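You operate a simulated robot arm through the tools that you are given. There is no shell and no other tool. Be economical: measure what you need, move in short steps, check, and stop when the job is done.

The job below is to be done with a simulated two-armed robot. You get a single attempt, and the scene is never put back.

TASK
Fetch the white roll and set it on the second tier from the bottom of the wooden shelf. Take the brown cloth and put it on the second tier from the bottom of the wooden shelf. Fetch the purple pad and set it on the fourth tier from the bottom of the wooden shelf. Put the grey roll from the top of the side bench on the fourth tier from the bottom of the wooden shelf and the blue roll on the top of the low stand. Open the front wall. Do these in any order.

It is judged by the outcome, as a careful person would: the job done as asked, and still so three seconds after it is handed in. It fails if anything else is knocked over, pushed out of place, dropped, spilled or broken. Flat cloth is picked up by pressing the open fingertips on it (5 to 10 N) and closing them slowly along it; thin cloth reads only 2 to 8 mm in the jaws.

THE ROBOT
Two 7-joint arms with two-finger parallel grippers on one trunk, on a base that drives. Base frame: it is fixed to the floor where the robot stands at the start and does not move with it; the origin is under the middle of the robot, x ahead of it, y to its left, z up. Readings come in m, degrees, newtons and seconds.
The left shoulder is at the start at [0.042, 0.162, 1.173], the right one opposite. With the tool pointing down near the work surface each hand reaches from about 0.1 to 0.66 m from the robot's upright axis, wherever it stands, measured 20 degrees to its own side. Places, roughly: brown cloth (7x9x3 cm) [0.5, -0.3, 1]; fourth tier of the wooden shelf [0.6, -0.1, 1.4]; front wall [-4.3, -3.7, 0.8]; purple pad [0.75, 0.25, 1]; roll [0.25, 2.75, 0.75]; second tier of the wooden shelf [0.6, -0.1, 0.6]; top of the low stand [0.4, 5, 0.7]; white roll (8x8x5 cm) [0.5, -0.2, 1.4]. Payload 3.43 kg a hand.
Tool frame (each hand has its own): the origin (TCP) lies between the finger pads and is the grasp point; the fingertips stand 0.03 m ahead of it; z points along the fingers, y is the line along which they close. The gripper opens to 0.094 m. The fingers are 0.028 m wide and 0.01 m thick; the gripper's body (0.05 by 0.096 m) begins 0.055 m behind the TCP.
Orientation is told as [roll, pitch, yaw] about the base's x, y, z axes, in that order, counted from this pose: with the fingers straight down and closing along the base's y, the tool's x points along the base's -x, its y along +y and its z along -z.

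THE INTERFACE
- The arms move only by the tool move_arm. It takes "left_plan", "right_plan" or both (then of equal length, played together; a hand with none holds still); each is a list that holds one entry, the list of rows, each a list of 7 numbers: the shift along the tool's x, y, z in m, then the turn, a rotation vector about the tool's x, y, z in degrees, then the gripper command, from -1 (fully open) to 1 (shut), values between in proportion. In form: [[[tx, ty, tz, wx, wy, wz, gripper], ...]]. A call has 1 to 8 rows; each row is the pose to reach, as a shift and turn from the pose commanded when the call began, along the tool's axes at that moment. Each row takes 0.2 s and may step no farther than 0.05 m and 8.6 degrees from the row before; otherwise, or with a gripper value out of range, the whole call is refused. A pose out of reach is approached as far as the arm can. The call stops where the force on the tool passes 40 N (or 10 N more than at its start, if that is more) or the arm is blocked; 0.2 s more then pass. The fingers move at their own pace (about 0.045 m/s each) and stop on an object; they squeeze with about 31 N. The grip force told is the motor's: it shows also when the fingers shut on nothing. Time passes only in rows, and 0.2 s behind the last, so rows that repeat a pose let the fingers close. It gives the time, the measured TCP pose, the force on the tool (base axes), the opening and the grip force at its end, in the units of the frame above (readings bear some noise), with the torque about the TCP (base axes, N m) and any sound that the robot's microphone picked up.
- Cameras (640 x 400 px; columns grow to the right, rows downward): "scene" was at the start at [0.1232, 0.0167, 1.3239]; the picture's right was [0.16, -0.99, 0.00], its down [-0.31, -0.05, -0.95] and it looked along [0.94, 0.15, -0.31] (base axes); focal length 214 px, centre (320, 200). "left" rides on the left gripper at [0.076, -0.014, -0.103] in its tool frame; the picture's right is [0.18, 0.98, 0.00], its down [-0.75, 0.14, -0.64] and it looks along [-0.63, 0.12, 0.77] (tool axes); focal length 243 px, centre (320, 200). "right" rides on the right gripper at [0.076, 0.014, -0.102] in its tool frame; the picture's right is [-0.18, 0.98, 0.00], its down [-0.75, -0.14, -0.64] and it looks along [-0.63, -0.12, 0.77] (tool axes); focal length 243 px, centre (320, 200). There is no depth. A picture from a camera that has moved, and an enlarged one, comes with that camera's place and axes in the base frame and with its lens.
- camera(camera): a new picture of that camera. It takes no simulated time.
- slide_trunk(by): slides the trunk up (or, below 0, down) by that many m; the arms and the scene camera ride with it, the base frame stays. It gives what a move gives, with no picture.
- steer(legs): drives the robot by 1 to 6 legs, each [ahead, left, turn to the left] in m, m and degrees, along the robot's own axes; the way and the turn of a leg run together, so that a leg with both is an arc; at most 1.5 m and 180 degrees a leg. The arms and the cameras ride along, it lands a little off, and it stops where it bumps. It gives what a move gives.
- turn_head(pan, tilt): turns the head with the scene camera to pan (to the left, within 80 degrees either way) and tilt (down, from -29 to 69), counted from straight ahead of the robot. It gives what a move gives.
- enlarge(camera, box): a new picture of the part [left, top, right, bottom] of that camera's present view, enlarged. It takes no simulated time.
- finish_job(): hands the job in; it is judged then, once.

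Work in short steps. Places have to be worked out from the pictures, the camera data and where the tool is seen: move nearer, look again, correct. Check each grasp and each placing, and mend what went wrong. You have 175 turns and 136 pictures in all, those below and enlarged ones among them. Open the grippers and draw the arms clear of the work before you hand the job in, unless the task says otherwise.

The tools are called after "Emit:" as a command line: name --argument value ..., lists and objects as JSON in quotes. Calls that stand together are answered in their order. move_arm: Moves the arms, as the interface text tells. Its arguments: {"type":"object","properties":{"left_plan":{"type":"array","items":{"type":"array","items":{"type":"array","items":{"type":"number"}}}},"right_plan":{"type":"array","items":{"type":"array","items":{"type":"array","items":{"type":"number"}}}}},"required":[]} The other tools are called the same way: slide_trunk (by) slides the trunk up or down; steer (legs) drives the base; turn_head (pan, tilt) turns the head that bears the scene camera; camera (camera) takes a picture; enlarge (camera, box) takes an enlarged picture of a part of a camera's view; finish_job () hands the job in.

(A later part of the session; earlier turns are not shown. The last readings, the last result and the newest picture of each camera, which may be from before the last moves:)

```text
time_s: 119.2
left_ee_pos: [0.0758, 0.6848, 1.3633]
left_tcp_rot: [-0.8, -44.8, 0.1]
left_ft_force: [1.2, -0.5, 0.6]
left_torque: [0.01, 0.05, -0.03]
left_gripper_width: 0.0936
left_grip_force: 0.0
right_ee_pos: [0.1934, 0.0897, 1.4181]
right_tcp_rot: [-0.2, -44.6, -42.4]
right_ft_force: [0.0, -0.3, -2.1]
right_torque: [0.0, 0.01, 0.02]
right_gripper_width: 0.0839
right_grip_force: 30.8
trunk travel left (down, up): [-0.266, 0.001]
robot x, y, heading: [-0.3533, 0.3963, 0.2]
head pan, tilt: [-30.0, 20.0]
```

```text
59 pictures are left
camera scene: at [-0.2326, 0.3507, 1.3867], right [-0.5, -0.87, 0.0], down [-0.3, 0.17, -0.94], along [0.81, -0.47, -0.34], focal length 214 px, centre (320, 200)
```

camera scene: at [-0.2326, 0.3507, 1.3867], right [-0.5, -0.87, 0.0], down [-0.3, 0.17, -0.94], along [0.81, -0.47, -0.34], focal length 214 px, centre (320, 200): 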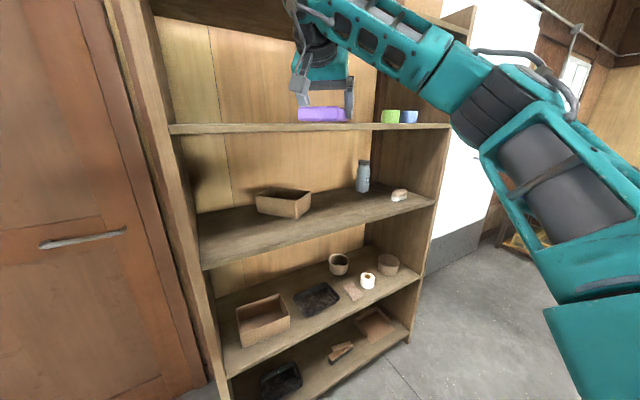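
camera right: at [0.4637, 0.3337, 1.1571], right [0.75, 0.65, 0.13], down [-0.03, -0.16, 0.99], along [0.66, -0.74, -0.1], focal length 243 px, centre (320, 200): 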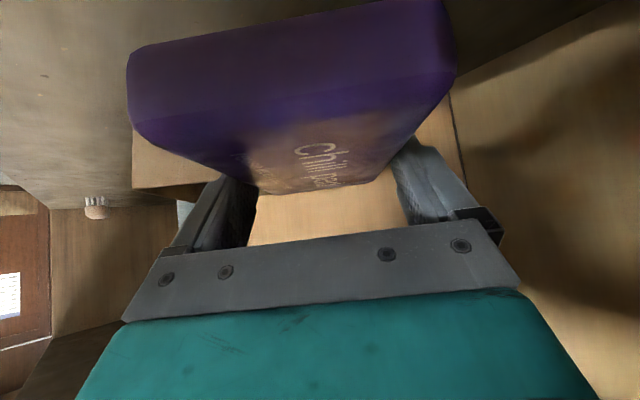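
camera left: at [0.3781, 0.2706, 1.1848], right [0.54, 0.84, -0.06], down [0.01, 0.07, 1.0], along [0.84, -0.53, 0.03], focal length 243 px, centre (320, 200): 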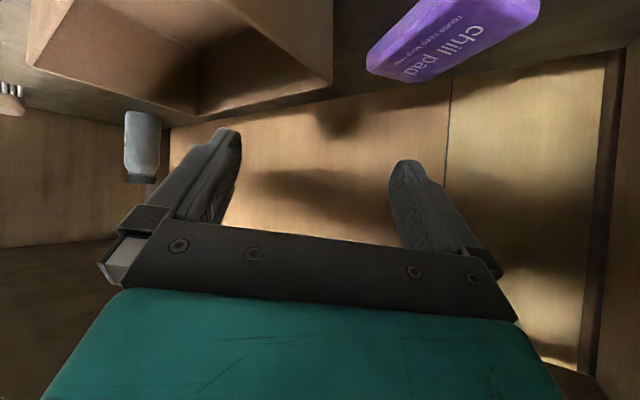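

The extended yaw limits height; I rotate the hand back toward yaw ≈ -10° and then raise.

Emit:
move_arm --right_plan '[[[0, 0, 0, -5.3, 0, -5.3, 1], [0, 0, 0, -10.6, 0, -10.6, 1], [0, 0, 0, -15.9, 0, -15.9, 1], [0, 0, 0, -21.2, 0, -21.2, 1], [-0.015, 0, -0.015, -21.2, 0, -21.2, 1], [-0.03, 0, -0.03, -21.2, 0, -21.2, 1], [-0.037, 0, -0.037, -21.2, 0, -21.2, 1]]]'

```text
time_s: 120.8
left_ee_pos: [0.0746, 0.6862, 1.3641]
left_tcp_rot: [-0.8, -44.8, 0.2]
left_ft_force: [-0.2, 0.1, 0.8]
left_torque: [-0.01, 0.04, 0.01]
left_gripper_width: 0.0938
left_grip_force: 0.0
right_ee_pos: [0.1934, 0.0892, 1.4718]
right_tcp_rot: [0.0, -44.6, -12.5]
right_ft_force: [0.5, -0.4, -2.0]
right_torque: [-0.01, -0.02, 0.04]
right_gripper_width: 0.0841
right_grip_force: 30.9
trunk travel left (down, up): [-0.266, 0.001]
robot x, y, heading: [-0.3546, 0.399, 0.3]
head pan, tilt: [-30.0, 20.0]
```

Now at z 1.472. I drive ahead 0.31 m to bring the pad over tier 4 (TCP ≈ (0.50, 0.09)).

Emit:
steer --legs '[[0.31, 0, 0]]'

Emit:
camera --camera "scene"

Emit:
camera --camera "right"

```text
time_s: 122.9
left_ee_pos: [0.3852, 0.6829, 1.3639]
left_tcp_rot: [-0.8, -44.8, 0.0]
left_ft_force: [-0.2, 0.8, -0.3]
left_torque: [0.01, 0.04, -0.01]
left_gripper_width: 0.094
left_grip_force: 0.0
right_ee_pos: [0.5019, 0.0866, 1.4722]
right_tcp_rot: [0.0, -44.5, -12.8]
right_ft_force: [-0.6, -1.5, -1.2]
right_torque: [0.03, 0.0, 0.0]
right_gripper_width: 0.0838
right_grip_force: 30.6
trunk travel left (down, up): [-0.266, 0.001]
robot x, y, heading: [-0.0479, 0.3946, 0.2]
head pan, tilt: [-30.0, 20.0]
```

```text
58 pictures are left
camera scene: at [0.0764, 0.3513, 1.3866], right [-0.5, -0.87, 0.0], down [-0.3, 0.17, -0.94], along [0.81, -0.47, -0.34], focal length 214 px, centre (320, 200)
```

scene: 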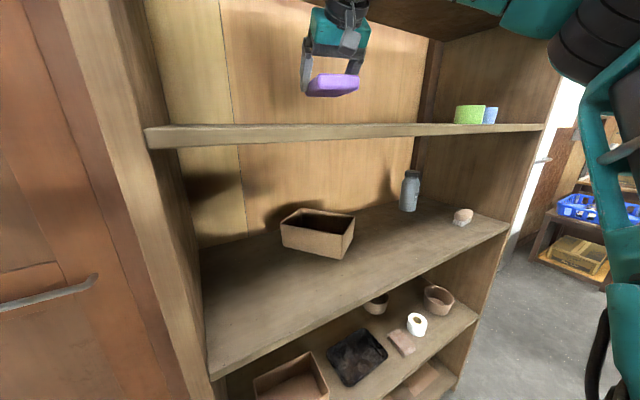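

```text
57 pictures are left
camera right: at [0.3819, 0.1295, 1.4916], right [0.35, 0.93, 0.13], down [0.05, -0.16, 0.99], along [0.94, -0.33, -0.1], focal length 243 px, centre (320, 200)
```

right: 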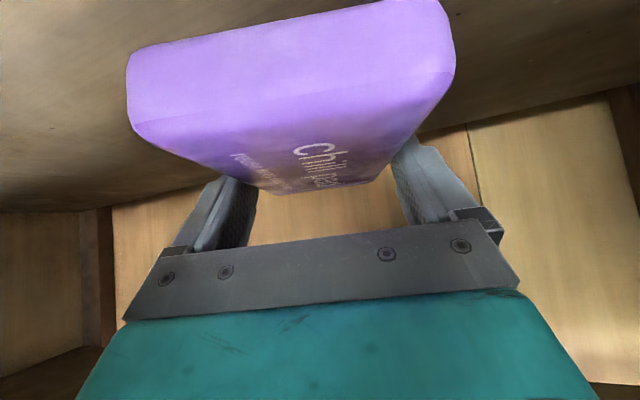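

The pad is above tier 4. (I notice the box on tier 3 got turned a bit during the approach; I'll fix it afterwards.) I lower the pad to contact.

Emit:
move_arm --right_plan '[[[0.0212, 0, 0.0212, 0, 0, 0, 1], [0.0311, 0, 0.0311, 0, 0, 0, 1], [0.0354, 0, 0.0354, 0, 0, 0, 1], [0.0389, 0, 0.0389, 0, 0, 0, 1], [0.041, 0, 0.041, 0, 0, 0, 1]]]'

```text
time_s: 124.1
left_ee_pos: [0.3845, 0.6846, 1.3638]
left_tcp_rot: [-0.8, -44.9, 0.1]
left_ft_force: [-0.3, -0.3, -0.3]
left_torque: [0.0, 0.01, -0.01]
left_gripper_width: 0.0941
left_grip_force: 0.1
right_ee_pos: [0.5013, 0.088, 1.4124]
right_tcp_rot: [0.1, -44.6, -12.8]
right_ft_force: [0.1, -0.4, -2.4]
right_torque: [0.02, -0.01, 0.01]
right_gripper_width: 0.0838
right_grip_force: 31.1
trunk travel left (down, up): [-0.266, 0.001]
robot x, y, heading: [-0.0476, 0.3997, -0.1]
head pan, tilt: [-30.0, 20.0]
```

No contact yet at 1.412; lowering in 3 mm rows.

Emit:
move_arm --right_plan '[[[0.0021, 0, 0.0021, 0, 0, 0, 1], [0.0042, 0, 0.0042, 0, 0, 0, 1], [0.0057, 0, 0.0057, 0, 0, 0, 1], [0.0071, 0, 0.0071, 0, 0, 0, 1]]]'

Emit:
camera --camera "scene"

```text
time_s: 125.3
left_ee_pos: [0.3834, 0.6846, 1.364]
left_tcp_rot: [-0.8, -44.9, 0.0]
left_ft_force: [0.7, -0.2, -0.5]
left_torque: [-0.02, 0.0, 0.02]
left_gripper_width: 0.0943
left_grip_force: 0.0
right_ee_pos: [0.4998, 0.0881, 1.4119]
right_tcp_rot: [0.0, -45.9, -12.8]
right_ft_force: [-1.9, 1.6, 7.8]
right_torque: [-0.03, 0.84, -0.07]
right_gripper_width: 0.0838
right_grip_force: 31.1
trunk travel left (down, up): [-0.266, 0.001]
robot x, y, heading: [-0.0461, 0.3953, 0.0]
head pan, tilt: [-30.0, 20.0]
stopped in row 4 (right hand): the force on the tool passed its limit (the readings are from after the stop); the commanded pose is now the measured one
```

```text
56 pictures are left
camera scene: at [0.0748, 0.3521, 1.3864], right [-0.5, -0.87, 0.0], down [-0.3, 0.17, -0.94], along [0.81, -0.47, -0.34], focal length 214 px, centre (320, 200)
```

scene: 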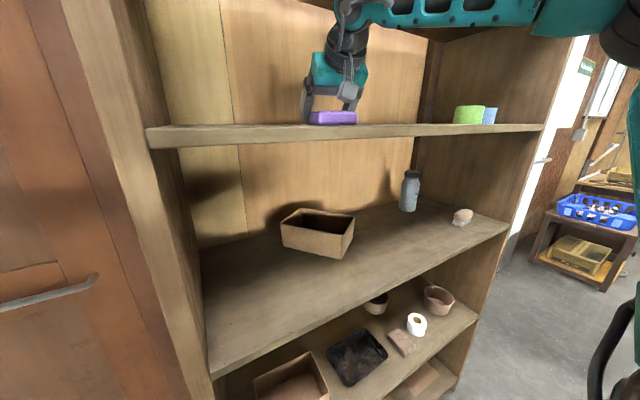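

The pad touches tier 4. I open and withdraw up-and-back along the fingers.

Emit:
move_arm --right_plan '[[[0, 0, 0, 0, 0, 0, 0], [0, 0, 0, 0, 0, 0, -1], [0, 0, 0, 0, 0, 0, -1], [0, 0, -0.03, 0, 0, 0, -1], [0, 0, -0.07, 0, 0, 0, -1], [0, 0, -0.1, 0, 0, 0, -1]]]'

Emit:
steer --legs '[[-0.3, 0, 0]]'

Emit:
turn_head --pan -25 --tilt 15

Emit:
camera --camera "scene"

```text
time_s: 126.7
left_ee_pos: [0.3839, 0.6847, 1.3646]
left_tcp_rot: [-0.8, -44.9, 0.0]
left_ft_force: [-0.3, -0.4, 0.2]
left_torque: [0.0, 0.01, -0.01]
left_gripper_width: 0.0938
left_grip_force: 0.0
right_ee_pos: [0.4326, 0.1024, 1.481]
right_tcp_rot: [0.1, -45.7, -12.9]
right_ft_force: [-0.1, 0.2, 1.4]
right_torque: [0.0, -0.01, -0.02]
right_gripper_width: 0.0943
right_grip_force: 0.2
trunk travel left (down, up): [-0.266, 0.001]
robot x, y, heading: [-0.0476, 0.3947, 0.1]
head pan, tilt: [-30.0, 20.0]
```

```text
time_s: 128.8
left_ee_pos: [0.0837, 0.684, 1.3642]
left_tcp_rot: [-0.8, -44.9, -0.1]
left_ft_force: [-0.6, -0.1, -0.7]
left_torque: [0.01, -0.02, 0.02]
left_gripper_width: 0.0938
left_grip_force: 0.1
right_ee_pos: [0.1292, 0.1012, 1.4797]
right_tcp_rot: [0.1, -45.7, -12.9]
right_ft_force: [-1.1, 0.4, 0.1]
right_torque: [-0.01, -0.01, 0.03]
right_gripper_width: 0.0939
right_grip_force: 0.0
trunk travel left (down, up): [-0.266, 0.001]
robot x, y, heading: [-0.3456, 0.3966, -0.1]
head pan, tilt: [-30.0, 20.0]
```

```text
time_s: 129.4
left_ee_pos: [0.0845, 0.6848, 1.364]
left_tcp_rot: [-0.8, -45.0, -0.2]
left_ft_force: [0.2, -0.4, 0.8]
left_torque: [-0.03, -0.01, 0.01]
left_gripper_width: 0.094
left_grip_force: 0.0
right_ee_pos: [0.1313, 0.1008, 1.4798]
right_tcp_rot: [0.2, -45.7, -13.0]
right_ft_force: [-0.6, -0.3, -1.0]
right_torque: [-0.01, -0.01, -0.02]
right_gripper_width: 0.094
right_grip_force: 0.1
trunk travel left (down, up): [-0.266, 0.001]
robot x, y, heading: [-0.3459, 0.3957, 0.0]
head pan, tilt: [-25.0, 15.0]
```

```text
55 pictures are left
camera scene: at [-0.221, 0.3585, 1.3948], right [-0.43, -0.9, 0.0], down [-0.23, 0.11, -0.97], along [0.87, -0.41, -0.26], focal length 214 px, centre (320, 200)
```

scene: 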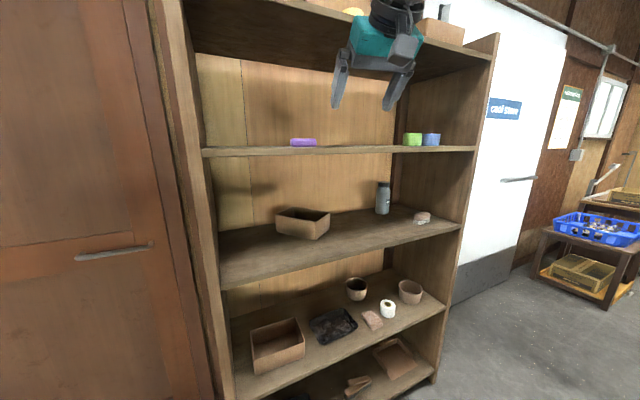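

Pad is on tier 4. Now I measure the box on tier 3, which looks rotated versus its original square pose.

Emit:
enlarge --camera "scene" --box '[240, 170, 400, 270]'

```text
4.00 times, centred on (320, 220) of scene
camera zoom: at [-0.221, 0.3585, 1.3948], right [-0.43, -0.9, 0.0], down [-0.23, 0.11, -0.97], along [0.87, -0.41, -0.26], focal length 858 px, centre (320, 120)
```

zoom: 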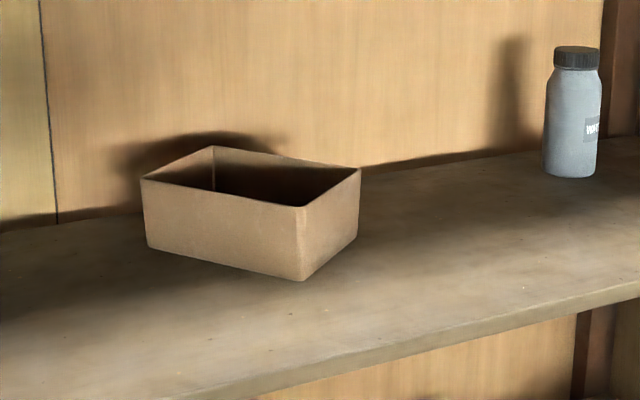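

The box was rotated about -50° and pushed back ≈0.11 m: centre now (0.61, 0.05), originally ≈(0.495, 0.07) with its front parallel to the shelf edge. I'll restore it: pinch its right (short) wall with the left hand and turn/drag it back. First reposition.

Emit:
steer --legs '[[0, -0.64, 0]]'

Emit:
slide_trunk --by -0.12

Emit:
move_arm --left_plan '[[[0.0071, 0, 0.0071, 5.3, 0, 5.3, -1], [0.0142, 0, 0.0142, 10.6, 0, 10.6, -1], [0.0213, 0, 0.0213, 15.9, 0, 15.9, -1], [0.0284, 0, 0.0284, 21.2, 0, 21.2, -1], [0.0355, 0, 0.0355, 26.5, 0, 26.5, -1], [0.0426, 0, 0.0426, 31.8, 0, 31.8, -1], [0.0495, 0, 0.0495, 36.5, 0, 36.5, -1]]]'

Emit:
turn_head --pan 15 --tilt 20

Emit:
camera --camera "scene"

```text
time_s: 133.0
left_ee_pos: [0.0814, 0.0446, 1.3633]
left_tcp_rot: [-0.8, -44.9, -0.4]
left_ft_force: [0.3, -0.9, 0.4]
left_torque: [0.04, -0.01, 0.01]
left_gripper_width: 0.0939
left_grip_force: 0.0
right_ee_pos: [0.1263, -0.5373, 1.4793]
right_tcp_rot: [0.1, -45.7, -13.2]
right_ft_force: [0.7, 0.7, 0.5]
right_torque: [0.01, 0.02, 0.03]
right_gripper_width: 0.0939
right_grip_force: 0.1
trunk travel left (down, up): [-0.266, 0.001]
robot x, y, heading: [-0.3501, -0.2372, -0.3]
head pan, tilt: [-25.0, 15.0]
```

```text
time_s: 134.5
left_ee_pos: [0.0827, 0.0444, 1.2436]
left_tcp_rot: [-0.8, -44.9, -0.3]
left_ft_force: [0.8, -0.3, -0.3]
left_torque: [0.06, -0.01, 0.0]
left_gripper_width: 0.0937
left_grip_force: 0.0
right_ee_pos: [0.126, -0.5379, 1.3603]
right_tcp_rot: [0.1, -45.7, -13.1]
right_ft_force: [0.6, 0.9, -0.3]
right_torque: [0.01, 0.02, 0.04]
right_gripper_width: 0.094
right_grip_force: 0.1
trunk travel left (down, up): [-0.146, 0.121]
robot x, y, heading: [-0.3501, -0.2366, -0.3]
head pan, tilt: [-25.0, 15.0]
```

```text
time_s: 136.1
left_ee_pos: [0.0805, 0.0354, 1.1727]
left_tcp_rot: [-2.0, -44.4, -38.0]
left_ft_force: [1.1, -0.2, -0.6]
left_torque: [-0.02, 0.0, 0.03]
left_gripper_width: 0.094
left_grip_force: 0.0
left hand out of reach, approached as far as the arm can: row 6, 7
right_ee_pos: [0.127, -0.5376, 1.3595]
right_tcp_rot: [0.1, -45.6, -13.2]
right_ft_force: [-0.6, 0.8, 0.3]
right_torque: [0.01, -0.02, 0.01]
right_gripper_width: 0.0942
right_grip_force: 0.0
trunk travel left (down, up): [-0.146, 0.121]
robot x, y, heading: [-0.3477, -0.2365, -0.4]
head pan, tilt: [-25.0, 15.0]
```

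```text
time_s: 137.1
left_ee_pos: [0.0804, 0.0348, 1.1732]
left_tcp_rot: [-2.0, -44.3, -38.0]
left_ft_force: [-0.2, -0.2, -0.3]
left_torque: [0.02, -0.02, -0.01]
left_gripper_width: 0.0938
left_grip_force: 0.1
right_ee_pos: [0.1267, -0.5381, 1.3597]
right_tcp_rot: [0.1, -45.6, -13.1]
right_ft_force: [0.9, 0.6, 0.0]
right_torque: [0.0, -0.04, 0.0]
right_gripper_width: 0.0941
right_grip_force: 0.0
trunk travel left (down, up): [-0.146, 0.121]
robot x, y, heading: [-0.3523, -0.2394, -0.6]
head pan, tilt: [15.0, 20.0]
```

```text
53 pictures are left
camera scene: at [-0.2187, -0.2161, 1.2667], right [0.25, -0.97, 0.0], down [-0.33, -0.09, -0.94], along [0.91, 0.24, -0.34], focal length 214 px, centre (320, 200)
```

scene: 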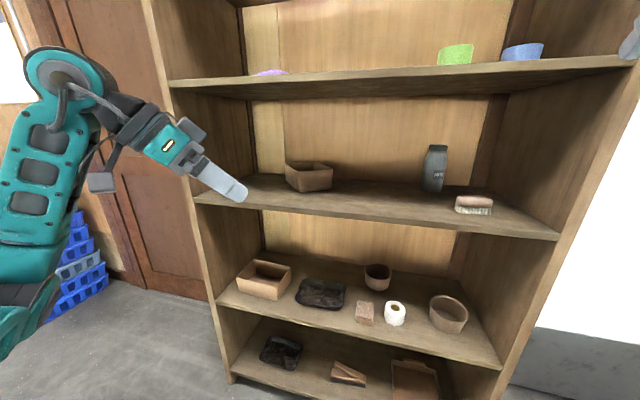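

Emit:
enlarge --camera "scene" --box '[240, 130, 400, 230]'

```text
4.00 times, centred on (320, 180) of scene
camera zoom: at [-0.2187, -0.2161, 1.2667], right [0.25, -0.97, 0.0], down [-0.33, -0.09, -0.94], along [0.91, 0.24, -0.34], focal length 858 px, centre (320, 280)
```

zoom: 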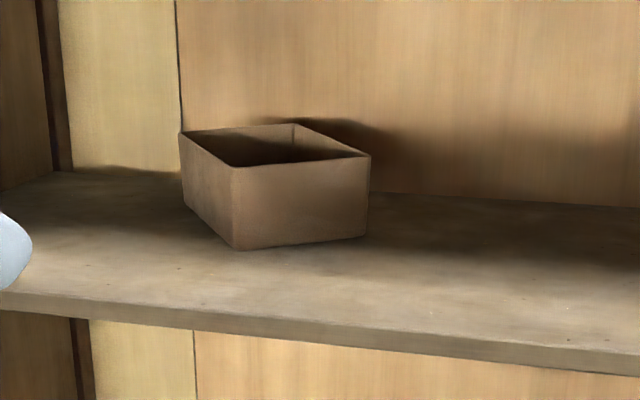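

Box refined: right wall from (0.516,0.053) to (0.585,-0.053), rim z≈1.09. I tuck the right hand away from the shelf, then drive ahead so the left hand can pinch that wall.

Emit:
move_arm --right_plan '[[[0.0417, -0.009, -0.0134, 0, 0, 0, -1], [0.0834, -0.018, -0.0268, 0, 0, 0, -1], [0.125, -0.027, -0.04, 0, 0, 0, -1], [0.167, -0.037, -0.0536, 0, 0, 0, -1], [0.2085, -0.046, -0.067, 0, 0, 0, -1]]]'

Emit:
steer --legs '[[0.32, 0, 0.5]]'

Emit:
camera --camera "left"

```text
time_s: 138.3
left_ee_pos: [0.0789, 0.0344, 1.1741]
left_tcp_rot: [-2.0, -44.5, -38.1]
left_ft_force: [0.0, -0.3, -0.1]
left_torque: [0.02, 0.02, -0.02]
left_gripper_width: 0.0939
left_grip_force: 0.2
right_ee_pos: [-0.072, -0.5389, 1.2595]
right_tcp_rot: [0.0, -45.7, -13.1]
right_ft_force: [-0.1, 0.3, 0.1]
right_torque: [0.02, 0.0, 0.07]
right_gripper_width: 0.0942
right_grip_force: 0.1
trunk travel left (down, up): [-0.146, 0.121]
robot x, y, heading: [-0.3481, -0.2435, -0.6]
head pan, tilt: [15.0, 20.0]
```

```text
time_s: 140.5
left_ee_pos: [0.4002, 0.0385, 1.1729]
left_tcp_rot: [-2.1, -44.4, -37.5]
left_ft_force: [0.7, 0.1, -0.2]
left_torque: [-0.01, 0.04, -0.02]
left_gripper_width: 0.0939
left_grip_force: 0.1
right_ee_pos: [0.2525, -0.5369, 1.2586]
right_tcp_rot: [0.1, -45.6, -12.7]
right_ft_force: [-0.5, 0.3, 0.1]
right_torque: [0.0, 0.0, -0.01]
right_gripper_width: 0.0942
right_grip_force: 0.2
trunk travel left (down, up): [-0.146, 0.121]
robot x, y, heading: [-0.0246, -0.2385, 0.2]
head pan, tilt: [15.0, 20.0]
```

```text
51 pictures are left
camera left: at [0.2932, 0.1053, 1.1929], right [0.51, 0.84, -0.15], down [0.17, 0.07, 0.98], along [0.84, -0.53, -0.11], focal length 243 px, centre (320, 200)
```

left: 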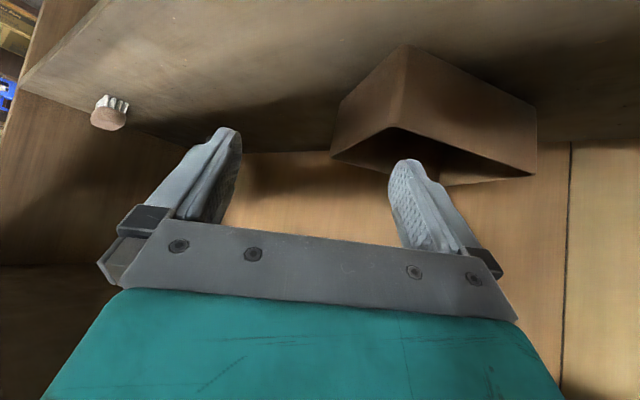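

I move above the wall midpoint (0.545, -0.01) at z≈1.143 and check.

Emit:
move_arm --left_plan '[[[-0.0204, 0.0122, 0.031, 0, 0, 0, -1], [-0.0408, 0.0243, 0.062, 0, 0, 0, -1], [-0.0612, 0.0365, 0.093, 0, 0, 0, -1], [-0.0816, 0.0486, 0.124, 0, 0, 0, -1]]]'

Emit:
camera --camera "left"

Emit:
enlarge --camera "scene" --box '[200, 100, 440, 250]'

```text
time_s: 141.5
left_ee_pos: [0.4176, 0.0307, 1.1693]
left_tcp_rot: [-2.2, -44.4, -37.5]
left_ft_force: [0.3, -0.6, -0.1]
left_torque: [-0.04, -0.02, -0.06]
left_gripper_width: 0.094
left_grip_force: 0.0
left hand out of reach, approached as far as the arm can: row 1, 2, 3, 4
right_ee_pos: [0.2518, -0.5381, 1.2575]
right_tcp_rot: [0.1, -45.7, -12.7]
right_ft_force: [-0.1, -0.4, 0.3]
right_torque: [-0.02, -0.05, 0.02]
right_gripper_width: 0.0939
right_grip_force: 0.1
trunk travel left (down, up): [-0.146, 0.121]
robot x, y, heading: [-0.0247, -0.2449, -0.0]
head pan, tilt: [15.0, 20.0]
```

```text
50 pictures are left
camera left: at [0.3108, 0.0985, 1.189], right [0.51, 0.85, -0.15], down [0.17, 0.07, 0.98], along [0.84, -0.53, -0.11], focal length 243 px, centre (320, 200)
```

left: 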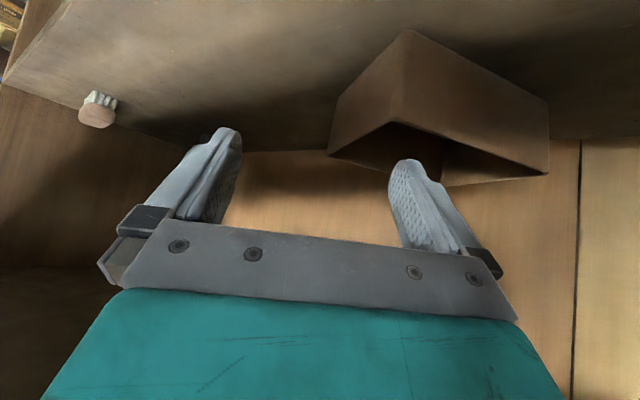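

```text
2.67 times, centred on (320, 175) of scene
camera zoom: at [0.1033, -0.2158, 1.2667], right [0.26, -0.97, 0.0], down [-0.33, -0.09, -0.94], along [0.91, 0.24, -0.34], focal length 572 px, centre (320, 267)
```

zoom: 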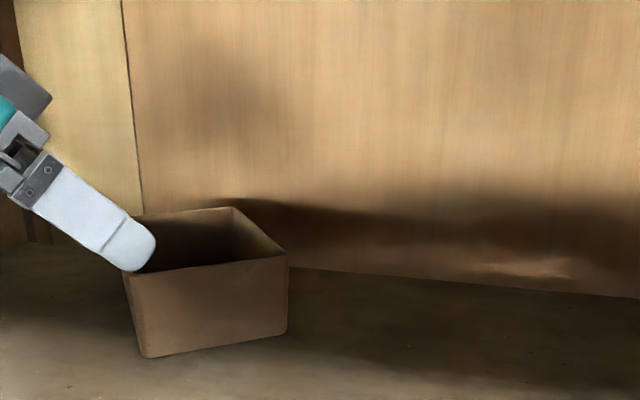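

The left wrist can't reach further at this yaw. The right arm could do this yaw well, so I switch: back out, shift the base left, unfold both hands accordingly.

Emit:
steer --legs '[[-0.32, 0, 0], [0, 0.49, 0]]'

Emit:
move_arm --left_plan '[[[0, 0, -0.02, -5.25, 0, -5.25, -1], [0, 0, -0.04, -10.5, 0, -10.5, -1], [0, 0, -0.06, -15.75, 0, -15.75, -1], [0, 0, -0.08, -21, 0, -21, -1], [0, 0, -0.1, -26, 0, -26, -1]]]' --right_plan '[[[-0.001, 0.013, 0.0295, 4.1, 0, 4.1, -1], [-0.002, 0.026, 0.059, 8.2, 0, 8.2, -1], [-0.003, 0.039, 0.0885, 12.3, 0, 12.3, -1], [-0.005, 0.052, 0.118, 16.4, 0, 16.4, -1], [-0.006, 0.0654, 0.1475, 20.5, 0, 20.5, -1]]]'

Emit:
turn_head --pan -20 --tilt 20

Emit:
camera --camera "scene"

```text
time_s: 146.1
left_ee_pos: [0.0906, 0.52, 1.1693]
left_tcp_rot: [-2.2, -44.5, -37.1]
left_ft_force: [0.1, 0.3, -0.8]
left_torque: [0.03, 0.03, 0.02]
left_gripper_width: 0.0937
left_grip_force: 0.0
right_ee_pos: [-0.0699, -0.0502, 1.2582]
right_tcp_rot: [0.1, -45.6, -12.3]
right_ft_force: [-0.4, 0.2, -0.3]
right_torque: [0.0, -0.04, 0.01]
right_gripper_width: 0.0938
right_grip_force: 0.0
trunk travel left (down, up): [-0.146, 0.121]
robot x, y, heading: [-0.3515, 0.2471, 0.4]
head pan, tilt: [15.0, 20.0]
```

```text
time_s: 147.3
left_ee_pos: [0.0387, 0.5639, 1.2405]
left_tcp_rot: [-1.1, -43.7, -0.8]
left_ft_force: [-0.5, -0.3, 0.4]
left_torque: [0.02, -0.02, 0.0]
left_gripper_width: 0.0939
left_grip_force: 0.1
right_ee_pos: [0.0511, -0.0091, 1.1594]
right_tcp_rot: [0.5, -45.6, -41.8]
right_ft_force: [-0.1, 0.0, -0.4]
right_torque: [-0.02, -0.02, 0.0]
right_gripper_width: 0.0938
right_grip_force: 0.1
trunk travel left (down, up): [-0.146, 0.121]
robot x, y, heading: [-0.3481, 0.2448, 0.5]
head pan, tilt: [15.0, 20.0]
```

```text
time_s: 148.3
left_ee_pos: [0.0376, 0.5632, 1.2382]
left_tcp_rot: [-1.2, -43.8, -0.9]
left_ft_force: [0.8, 0.3, 0.5]
left_torque: [0.01, 0.0, 0.02]
left_gripper_width: 0.0941
left_grip_force: 0.0
right_ee_pos: [0.051, -0.0089, 1.161]
right_tcp_rot: [0.6, -45.6, -41.7]
right_ft_force: [0.0, -0.4, -0.5]
right_torque: [0.03, -0.04, 0.01]
right_gripper_width: 0.0941
right_grip_force: 0.1
trunk travel left (down, up): [-0.146, 0.121]
robot x, y, heading: [-0.3539, 0.2421, 0.4]
head pan, tilt: [-20.0, 20.0]
```

```text
48 pictures are left
camera scene: at [-0.2235, 0.2143, 1.2667], right [-0.33, -0.94, 0.0], down [-0.32, 0.11, -0.94], along [0.89, -0.31, -0.34], focal length 214 px, centre (320, 200)
```

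scene: 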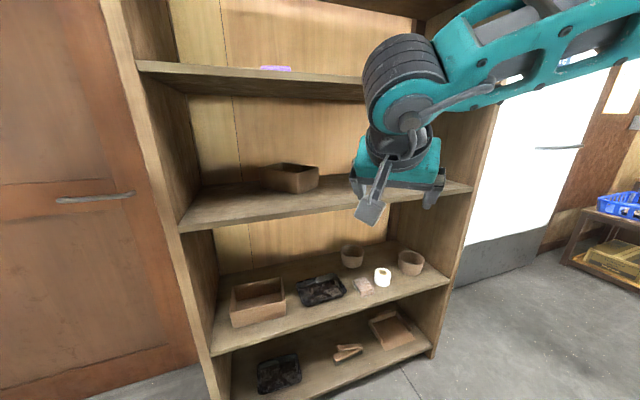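

Good. I drive ahead 0.33 m, then move the right hand over the wall.

Emit:
steer --legs '[[0.33, 0, 0]]'

Emit:
camera --camera "right"

```text
time_s: 150.5
left_ee_pos: [0.3656, 0.5665, 1.2397]
left_tcp_rot: [-1.2, -43.6, -0.8]
left_ft_force: [0.8, -0.9, -0.3]
left_torque: [-0.01, 0.01, 0.0]
left_gripper_width: 0.094
left_grip_force: 0.1
right_ee_pos: [0.3799, -0.0053, 1.1599]
right_tcp_rot: [0.6, -45.6, -41.6]
right_ft_force: [-0.7, -0.2, 0.0]
right_torque: [-0.02, 0.04, 0.03]
right_gripper_width: 0.094
right_grip_force: 0.0
trunk travel left (down, up): [-0.146, 0.121]
robot x, y, heading: [-0.0262, 0.2432, 0.4]
head pan, tilt: [-20.0, 20.0]
```

```text
47 pictures are left
camera right: at [0.2931, 0.0882, 1.179], right [0.74, 0.65, 0.14], down [-0.05, -0.16, 0.99], along [0.67, -0.74, -0.09], focal length 243 px, centre (320, 200)
```

right: 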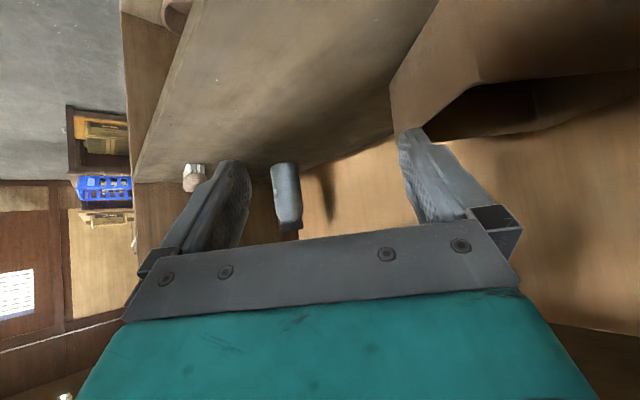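

Wall midpoint ≈(0.542, -0.008). I move above it at z≈1.138.

Emit:
move_arm --right_plan '[[[-0.0176, 0.0263, 0.0258, 0, 0, 0, -1], [-0.0353, 0.0526, 0.0516, 0, 0, 0, -1], [-0.053, 0.079, 0.0775, 0, 0, 0, -1], [-0.0706, 0.1053, 0.1033, 0, 0, 0, -1]]]'

Emit:
camera --camera "right"

```text
time_s: 151.5
left_ee_pos: [0.3656, 0.5675, 1.2406]
left_tcp_rot: [-1.2, -43.6, -0.9]
left_ft_force: [-1.0, -0.2, 0.6]
left_torque: [-0.01, 0.03, 0.01]
left_gripper_width: 0.0941
left_grip_force: 0.1
right_ee_pos: [0.5423, -0.0082, 1.1376]
right_tcp_rot: [0.6, -45.5, -41.5]
right_ft_force: [-0.3, 0.4, 0.6]
right_torque: [-0.01, -0.01, -0.03]
right_gripper_width: 0.0941
right_grip_force: 0.0
trunk travel left (down, up): [-0.146, 0.121]
robot x, y, heading: [-0.0271, 0.246, 0.5]
head pan, tilt: [-20.0, 20.0]
```

```text
46 pictures are left
camera right: at [0.4561, 0.0864, 1.1579], right [0.74, 0.65, 0.14], down [-0.04, -0.16, 0.99], along [0.67, -0.74, -0.09], focal length 243 px, centre (320, 200)
```

right: 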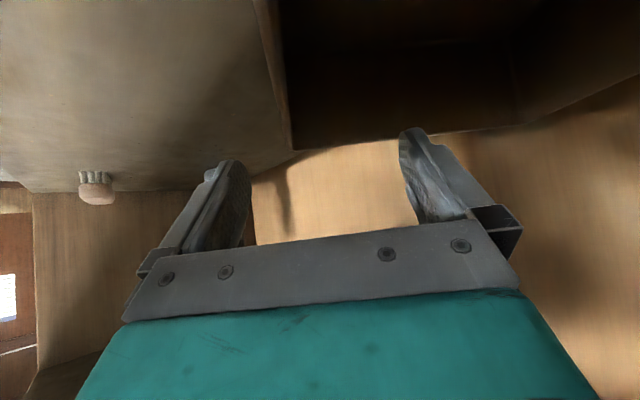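

The wall lies between the fingers, about 15 mm toward the left one. I shift and descend to straddle the rim, then close.

Emit:
move_arm --right_plan '[[[0, -0.013, 0, 0, 0, 0, -1], [0.015, -0.013, 0.0147, 0, 0, 0, -1], [0.03, -0.013, 0.0294, 0, 0, 0, -1], [0.03, -0.013, 0.0294, 0, 0, 0, 0], [0.03, -0.013, 0.0294, 0, 0, 0, 1], [0.03, -0.013, 0.0294, 0, 0, 0, 1], [0.03, -0.013, 0.0294, 0, 0, 0, 1], [0.03, -0.013, 0.0294, 0, 0, 0, 1]]]'

Emit:
camera --camera "right"

```text
time_s: 153.3
left_ee_pos: [0.3665, 0.5666, 1.241]
left_tcp_rot: [-1.1, -43.7, -0.8]
left_ft_force: [0.1, 0.4, 0.1]
left_torque: [0.03, 0.02, 0.01]
left_gripper_width: 0.0938
left_grip_force: 0.1
right_ee_pos: [0.5324, -0.0174, 1.0964]
right_tcp_rot: [0.6, -45.5, -41.7]
right_ft_force: [-0.2, 0.4, -0.1]
right_torque: [0.0, -0.03, 0.04]
right_gripper_width: 0.0079
right_grip_force: 18.7
trunk travel left (down, up): [-0.146, 0.121]
robot x, y, heading: [-0.0259, 0.2483, 0.2]
head pan, tilt: [-20.0, 20.0]
```

```text
45 pictures are left
camera right: at [0.4464, 0.0771, 1.1155], right [0.74, 0.65, 0.14], down [-0.05, -0.16, 0.99], along [0.67, -0.74, -0.09], focal length 243 px, centre (320, 200)
```

right: 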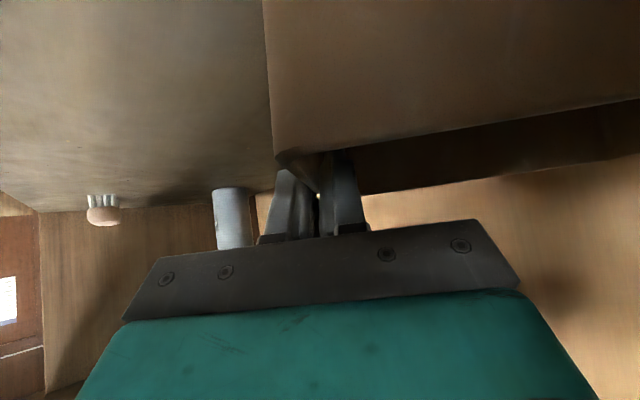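

The wall is pinched (8 mm). I drag to (0.495, -0.031) while rotating +42° to square the box.

Emit:
move_arm --right_plan '[[[0.0, -0.002, -0.004, 0, 0, 0, 1], [0.0015, -0.007, -0.006, -5, 0, -4.9, 1], [0.003, -0.013, -0.008, -10, 0, -9.8, 1], [0.005, -0.019, -0.01, -15, 0, -14.7, 1], [0.007, -0.024, -0.012, -20, 0, -19.6, 1], [0.0085, -0.03, -0.014, -25, 0, -24.5, 1], [0.01, -0.0351, -0.016, -30, 0, -29.4, 1]]]'

Emit:
camera --camera "scene"

```text
time_s: 154.9
left_ee_pos: [0.3652, 0.5662, 1.2407]
left_tcp_rot: [-1.2, -43.7, -0.9]
left_ft_force: [0.3, -0.6, 0.0]
left_torque: [0.0, 0.0, -0.04]
left_gripper_width: 0.0937
left_grip_force: 0.1
right_ee_pos: [0.4943, -0.0316, 1.0999]
right_tcp_rot: [0.5, -45.9, 0.5]
right_ft_force: [-0.5, -1.8, -1.2]
right_torque: [0.04, 0.04, 0.03]
right_gripper_width: 0.0079
right_grip_force: 30.9
trunk travel left (down, up): [-0.146, 0.121]
robot x, y, heading: [-0.0213, 0.2449, 0.5]
head pan, tilt: [-20.0, 20.0]
```

```text
44 pictures are left
camera scene: at [0.1044, 0.2168, 1.2667], right [-0.33, -0.94, 0.0], down [-0.32, 0.11, -0.94], along [0.89, -0.31, -0.34], focal length 214 px, centre (320, 200)
```

scene: 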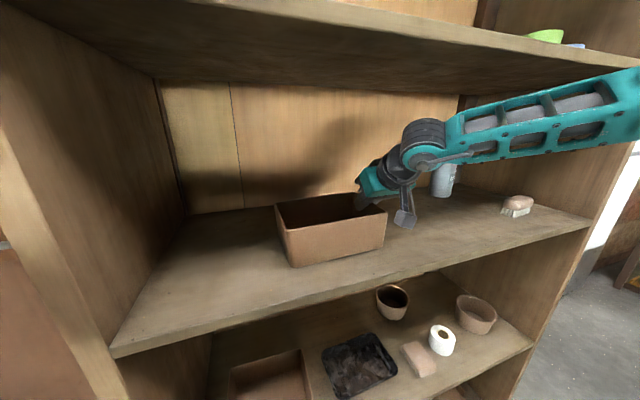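

The box is square again, about 1–2 cm off the original spot; I nudge it (-0.01, +0.015), set it down, open and rise.

Emit:
move_arm --right_plan '[[[0.0035, 0.0075, -0.0035, 0, 0, 0, 1], [0.007, 0.015, -0.007, 0, 0, 0, 1], [0.0095, 0.015, -0.0045, 0, 0, 0, 1], [0.0095, 0.015, -0.0045, 0, 0, 0, 0], [0.0095, 0.015, -0.0045, 0, 0, 0, -0.6], [-0.008, 0.015, -0.022, 0, 0, 0, -0.6], [-0.0255, 0.015, -0.0395, 0, 0, 0, -0.6], [-0.0255, 0.015, -0.0395, 0, 0, 0, -0.6]]]'

Emit:
steer --legs '[[-0.33, 0, 0]]'

Emit:
camera --camera "scene"

```text
time_s: 156.7
left_ee_pos: [0.3645, 0.5663, 1.2404]
left_tcp_rot: [-1.2, -43.7, -0.7]
left_ft_force: [0.2, -0.9, -1.0]
left_torque: [-0.01, 0.01, 0.01]
left_gripper_width: 0.0939
left_grip_force: 0.1
right_ee_pos: [0.4857, -0.0171, 1.1468]
right_tcp_rot: [0.4, -45.8, 0.4]
right_ft_force: [0.0, 0.2, -0.2]
right_torque: [-0.01, 0.0, 0.01]
right_gripper_width: 0.0752
right_grip_force: 0.1
trunk travel left (down, up): [-0.146, 0.121]
robot x, y, heading: [-0.0217, 0.2466, 0.3]
head pan, tilt: [-20.0, 20.0]
```

```text
time_s: 158.9
left_ee_pos: [0.0331, 0.5632, 1.2406]
left_tcp_rot: [-1.2, -43.6, -0.8]
left_ft_force: [0.1, -0.5, 0.2]
left_torque: [-0.02, 0.0, 0.02]
left_gripper_width: 0.0939
left_grip_force: 0.1
right_ee_pos: [0.1525, -0.02, 1.1474]
right_tcp_rot: [0.4, -45.8, 0.4]
right_ft_force: [-0.2, 0.5, 0.1]
right_torque: [0.04, 0.0, 0.0]
right_gripper_width: 0.0751
right_grip_force: 0.1
trunk travel left (down, up): [-0.146, 0.121]
robot x, y, heading: [-0.3534, 0.2452, 0.3]
head pan, tilt: [-20.0, 20.0]
```

```text
43 pictures are left
camera scene: at [-0.2273, 0.2142, 1.2668], right [-0.33, -0.94, 0.0], down [-0.32, 0.11, -0.94], along [0.89, -0.31, -0.34], focal length 214 px, centre (320, 200)
```

scene: 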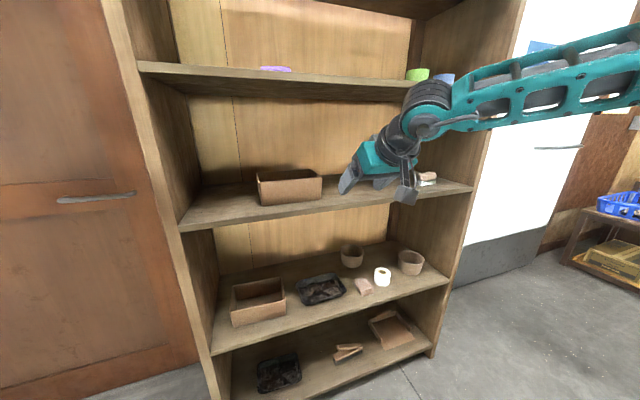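

Box is back in place. Now the blue roll on tier 4: raise trunk and arm, shift right in front of it.

Emit:
slide_trunk --by 0.12

Emit:
move_arm --right_plan '[[[-0.034, 0, -0.034, 0, 0, 0, -1], [-0.068, 0, -0.068, 0, 0, 0, -1], [-0.102, 0, -0.102, 0, 0, 0, -1], [-0.136, 0, -0.136, 0, 0, 0, -1], [-0.15, 0, -0.15, 0, 0, 0, -1]]]'

Emit:
steer --legs '[[0, -0.53, 0]]'

Emit:
camera --camera "right"

```text
time_s: 160.4
left_ee_pos: [0.0345, 0.5634, 1.3609]
left_tcp_rot: [-1.2, -43.7, -0.8]
left_ft_force: [-0.3, 1.1, 0.6]
left_torque: [0.03, 0.0, 0.02]
left_gripper_width: 0.0938
left_grip_force: 0.1
right_ee_pos: [0.1536, -0.0203, 1.2673]
right_tcp_rot: [0.5, -45.8, 0.6]
right_ft_force: [0.4, -0.1, 0.2]
right_torque: [-0.01, 0.01, -0.06]
right_gripper_width: 0.0751
right_grip_force: 0.1
trunk travel left (down, up): [-0.266, 0.001]
robot x, y, heading: [-0.3592, 0.2463, 0.4]
head pan, tilt: [-20.0, 20.0]
```

```text
time_s: 161.6
left_ee_pos: [0.0346, 0.5629, 1.36]
left_tcp_rot: [-1.2, -43.7, -0.9]
left_ft_force: [-0.1, -0.6, -1.2]
left_torque: [0.04, -0.02, 0.0]
left_gripper_width: 0.094
left_grip_force: 0.1
right_ee_pos: [0.1504, -0.0214, 1.4784]
right_tcp_rot: [0.5, -45.8, 0.5]
right_ft_force: [0.0, -0.1, -0.1]
right_torque: [-0.01, -0.03, -0.01]
right_gripper_width: 0.094
right_grip_force: 0.1
trunk travel left (down, up): [-0.266, 0.001]
robot x, y, heading: [-0.3555, 0.2433, 0.2]
head pan, tilt: [-20.0, 20.0]
```

```text
time_s: 164.7
left_ee_pos: [0.0381, 0.0378, 1.361]
left_tcp_rot: [-1.3, -43.7, -0.6]
left_ft_force: [-0.5, 0.5, -0.5]
left_torque: [-0.02, 0.04, -0.03]
left_gripper_width: 0.094
left_grip_force: 0.1
right_ee_pos: [0.1562, -0.5472, 1.4785]
right_tcp_rot: [0.3, -45.8, 0.7]
right_ft_force: [-0.3, -0.2, 0.3]
right_torque: [0.02, -0.01, 0.0]
right_gripper_width: 0.0937
right_grip_force: 0.1
trunk travel left (down, up): [-0.266, 0.001]
robot x, y, heading: [-0.3437, -0.284, 0.8]
head pan, tilt: [-20.0, 20.0]
```

```text
42 pictures are left
camera right: at [0.0302, -0.5346, 1.4973], right [0.11, 0.98, 0.14], down [0.07, -0.15, 0.99], along [0.99, -0.1, -0.08], focal length 243 px, centre (320, 200)
```

right: 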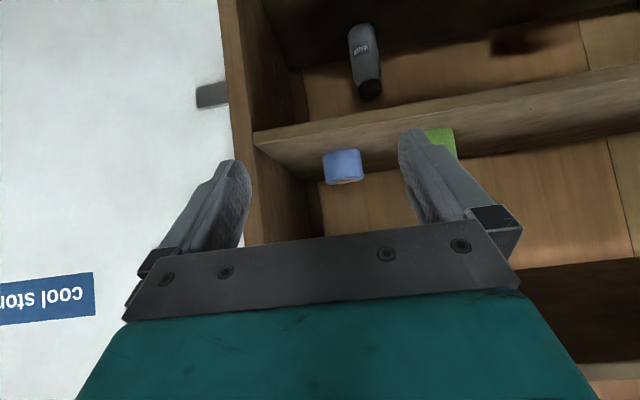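

Blue roll at ≈(0.495, -0.525). I drive ahead 0.24 m with a slight left correction and look again.

Emit:
steer --legs '[[0.24, 0.02, -0.6]]'

Emit:
camera --camera "right"

```text
time_s: 166.4
left_ee_pos: [0.2836, 0.0566, 1.3602]
left_tcp_rot: [-1.2, -43.8, -1.2]
left_ft_force: [0.2, 0.5, 0.5]
left_torque: [-0.03, -0.03, 0.01]
left_gripper_width: 0.094
left_grip_force: 0.0
right_ee_pos: [0.3953, -0.5295, 1.4797]
right_tcp_rot: [0.4, -45.7, 0.2]
right_ft_force: [-0.1, 0.6, -0.5]
right_torque: [0.04, 0.02, -0.01]
right_gripper_width: 0.094
right_grip_force: 0.0
trunk travel left (down, up): [-0.266, 0.001]
robot x, y, heading: [-0.1158, -0.2584, 0.3]
head pan, tilt: [-20.0, 20.0]
```

```text
41 pictures are left
camera right: at [0.2685, -0.516, 1.4973], right [0.12, 0.98, 0.14], down [0.07, -0.15, 0.99], along [0.99, -0.11, -0.08], focal length 243 px, centre (320, 200)
```

right: 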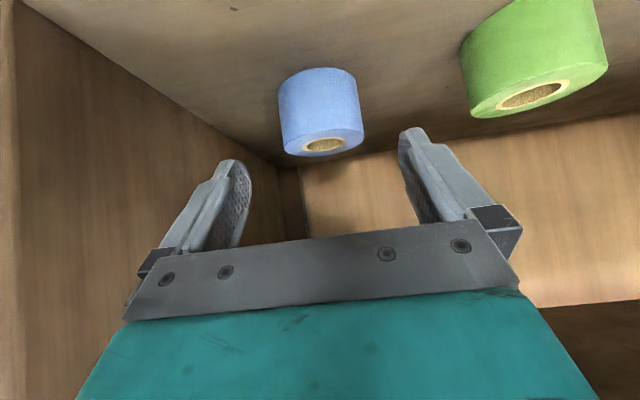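

Triangulated: blue roll (0.488, -0.529), top 1.430. I straddle it along the tool axis and close.

Emit:
move_arm --right_plan '[[[-0.023, 0.001, 0.03, 0, 0, 0, -1], [-0.023, 0.001, 0.07, 0, 0, 0, -1], [-0.023, 0.001, 0.106, 0, 0, 0, -1], [-0.023, 0.001, 0.106, 0, 0, 0, 0], [-0.023, 0.001, 0.106, 0, 0, 0, 1], [-0.023, 0.001, 0.106, 0, 0, 0, 1]]]'

Emit:
camera --camera "right"

```text
time_s: 167.8
left_ee_pos: [0.2821, 0.0553, 1.3605]
left_tcp_rot: [-1.3, -43.8, -1.2]
left_ft_force: [0.0, 0.6, 0.0]
left_torque: [-0.01, 0.01, 0.03]
left_gripper_width: 0.0941
left_grip_force: 0.0
right_ee_pos: [0.4857, -0.5272, 1.421]
right_tcp_rot: [0.4, -45.9, 0.2]
right_ft_force: [-0.2, -0.8, 1.0]
right_torque: [0.0, -0.01, 0.01]
right_gripper_width: 0.0761
right_grip_force: 30.9
trunk travel left (down, up): [-0.266, 0.001]
robot x, y, heading: [-0.1091, -0.2605, 0.2]
head pan, tilt: [-20.0, 20.0]
```

```text
40 pictures are left
camera right: at [0.3593, -0.5146, 1.4401], right [0.12, 0.98, 0.14], down [0.07, -0.15, 0.99], along [0.99, -0.11, -0.08], focal length 243 px, centre (320, 200)
```

right: 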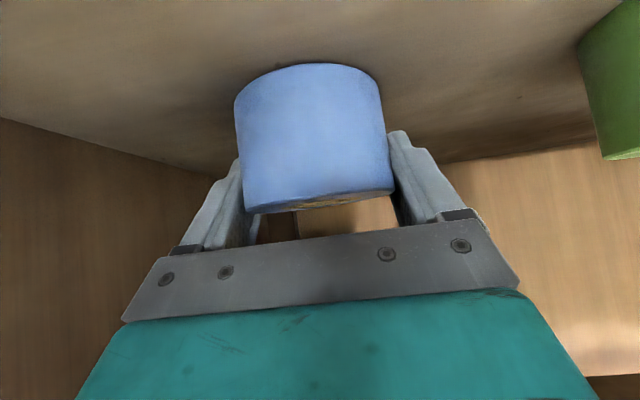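

Gripped at 76 mm. I lift, back away from the shelf, and look left along the route.

Emit:
move_arm --right_plan '[[[-0.0143, 0, -0.014, 0, 0, 0, 1], [-0.0286, 0, -0.028, 0, 0, 0, 1], [-0.0286, 0, -0.028, 0, 0, 0, 1]]]'

Emit:
steer --legs '[[-0.6, 0, 0]]'

Emit:
turn_head --pan 65 --tilt 20

Emit:
camera --camera "scene"

```text
time_s: 168.6
left_ee_pos: [0.2811, 0.0556, 1.3611]
left_tcp_rot: [-1.3, -43.6, -1.2]
left_ft_force: [-0.2, 0.0, 0.6]
left_torque: [-0.04, -0.03, 0.0]
left_gripper_width: 0.0941
left_grip_force: 0.1
right_ee_pos: [0.4848, -0.5316, 1.461]
right_tcp_rot: [0.4, -45.7, 0.0]
right_ft_force: [-0.9, 0.4, -1.0]
right_torque: [0.04, -0.02, 0.04]
right_gripper_width: 0.0757
right_grip_force: 31.4
trunk travel left (down, up): [-0.266, 0.001]
robot x, y, heading: [-0.1114, -0.2639, -0.0]
head pan, tilt: [-20.0, 20.0]
```

```text
time_s: 172.0
left_ee_pos: [-0.3181, 0.0537, 1.3618]
left_tcp_rot: [-1.1, -43.8, -1.1]
left_ft_force: [-0.4, 0.7, -0.3]
left_torque: [0.0, -0.01, 0.04]
left_gripper_width: 0.094
left_grip_force: 0.0
right_ee_pos: [-0.1143, -0.5319, 1.4615]
right_tcp_rot: [0.4, -45.9, 0.2]
right_ft_force: [-0.4, 0.8, -1.7]
right_torque: [-0.02, -0.02, 0.0]
right_gripper_width: 0.0757
right_grip_force: 31.4
trunk travel left (down, up): [-0.266, 0.001]
robot x, y, heading: [-0.7101, -0.261, 0.1]
head pan, tilt: [-20.0, 20.0]
```

```text
time_s: 173.6
left_ee_pos: [-0.3184, 0.0548, 1.3606]
left_tcp_rot: [-1.2, -43.7, -1.0]
left_ft_force: [0.3, 0.5, -0.1]
left_torque: [-0.02, -0.02, 0.02]
left_gripper_width: 0.0941
left_grip_force: 0.0
right_ee_pos: [-0.1125, -0.5305, 1.4619]
right_tcp_rot: [0.4, -45.9, 0.3]
right_ft_force: [-0.6, 0.0, -1.7]
right_torque: [0.0, -0.03, 0.02]
right_gripper_width: 0.0759
right_grip_force: 31.4
trunk travel left (down, up): [-0.266, 0.001]
robot x, y, heading: [-0.7063, -0.2591, 0.3]
head pan, tilt: [65.0, 20.0]
```

```text
39 pictures are left
camera scene: at [-0.6284, -0.1778, 1.3867], right [0.91, -0.42, 0.0], down [-0.14, -0.31, -0.94], along [0.39, 0.85, -0.34], focal length 214 px, centre (320, 200)
```

scene: 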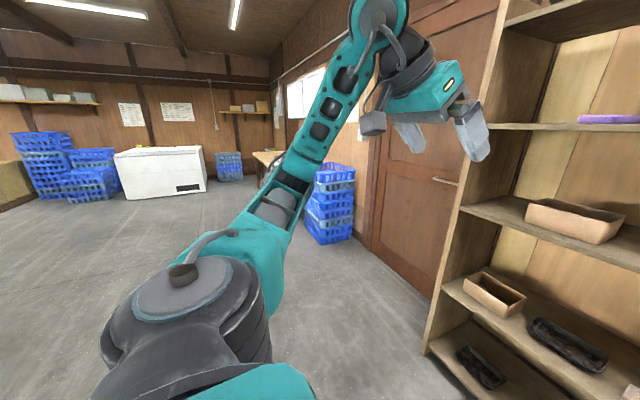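

The route left is open floor. I drive left 1.5 m and look at the side bench.

Emit:
steer --legs '[[-0.1, 1.5, 0]]'

Emit:
turn_head --pan 50 --tilt 20

Emit:
camera --camera "scene"

```text
refused: leg 1 is longer than a leg can be; nothing moved
```

```text
time_s: 174.4
left_ee_pos: [-0.3177, 0.0546, 1.3601]
left_tcp_rot: [-1.2, -43.6, -1.1]
left_ft_force: [-0.2, -0.2, -0.1]
left_torque: [0.0, 0.0, -0.03]
left_gripper_width: 0.0942
left_grip_force: 0.1
right_ee_pos: [-0.113, -0.5308, 1.4617]
right_tcp_rot: [0.4, -46.0, 0.2]
right_ft_force: [0.5, -0.5, -0.8]
right_torque: [0.02, -0.01, 0.0]
right_gripper_width: 0.0758
right_grip_force: 31.3
trunk travel left (down, up): [-0.266, 0.001]
robot x, y, heading: [-0.7074, -0.2608, 0.2]
head pan, tilt: [50.0, 20.0]
```

```text
38 pictures are left
camera scene: at [-0.608, -0.1907, 1.3867], right [0.77, -0.64, 0.0], down [-0.22, -0.26, -0.94], along [0.6, 0.72, -0.34], focal length 214 px, centre (320, 200)
```

scene: 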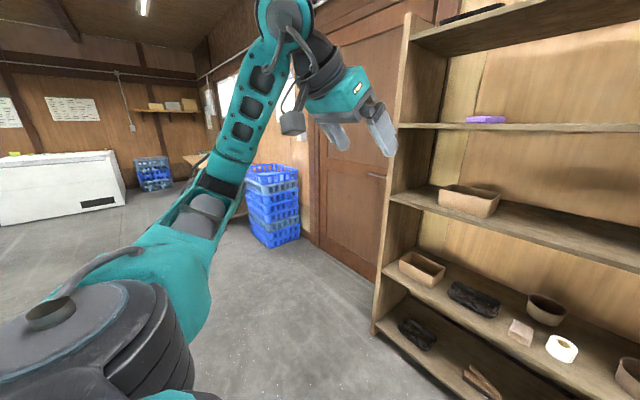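

Leg slightly too long; I split it.

Emit:
steer --legs '[[-0.1, 0.5, 0], [0, 1.4, 0]]'

Emit:
camera --camera "scene"

```text
time_s: 183.9
left_ee_pos: [-0.4289, 1.9434, 1.3613]
left_tcp_rot: [-1.2, -43.6, -0.8]
left_ft_force: [-0.4, 1.0, 0.7]
left_torque: [0.0, -0.03, -0.01]
left_gripper_width: 0.094
left_grip_force: 0.1
right_ee_pos: [-0.2221, 1.3574, 1.4614]
right_tcp_rot: [0.4, -45.8, 0.5]
right_ft_force: [0.0, 0.0, -1.9]
right_torque: [-0.01, 0.02, -0.01]
right_gripper_width: 0.0759
right_grip_force: 30.9
trunk travel left (down, up): [-0.266, 0.001]
robot x, y, heading: [-0.822, 1.621, 0.7]
head pan, tilt: [50.0, 20.0]
```

```text
37 pictures are left
camera scene: at [-0.7183, 1.696, 1.3867], right [0.77, -0.64, 0.0], down [-0.22, -0.26, -0.94], along [0.6, 0.73, -0.34], focal length 214 px, centre (320, 200)
```

scene: 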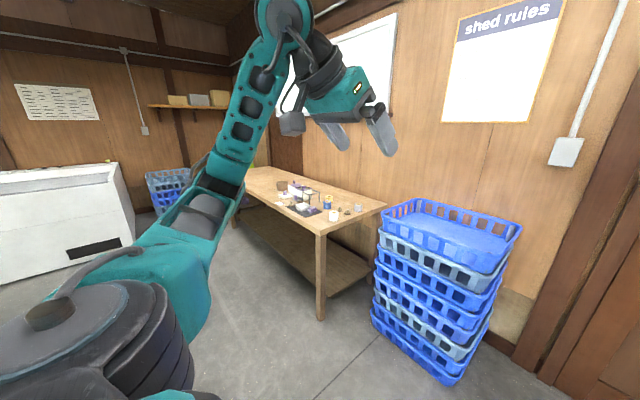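

The side bench is ahead-left with items on it. I zoom in on them.

Emit:
enlarge --camera "scene" --box '[240, 160, 400, 260]'

```text
4.00 times, centred on (320, 210) of scene
camera zoom: at [-0.7183, 1.696, 1.3867], right [0.77, -0.64, 0.0], down [-0.22, -0.26, -0.94], along [0.6, 0.73, -0.34], focal length 858 px, centre (320, 160)
```

zoom: 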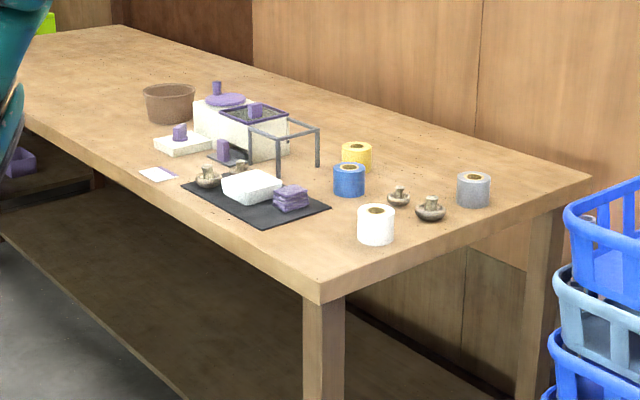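

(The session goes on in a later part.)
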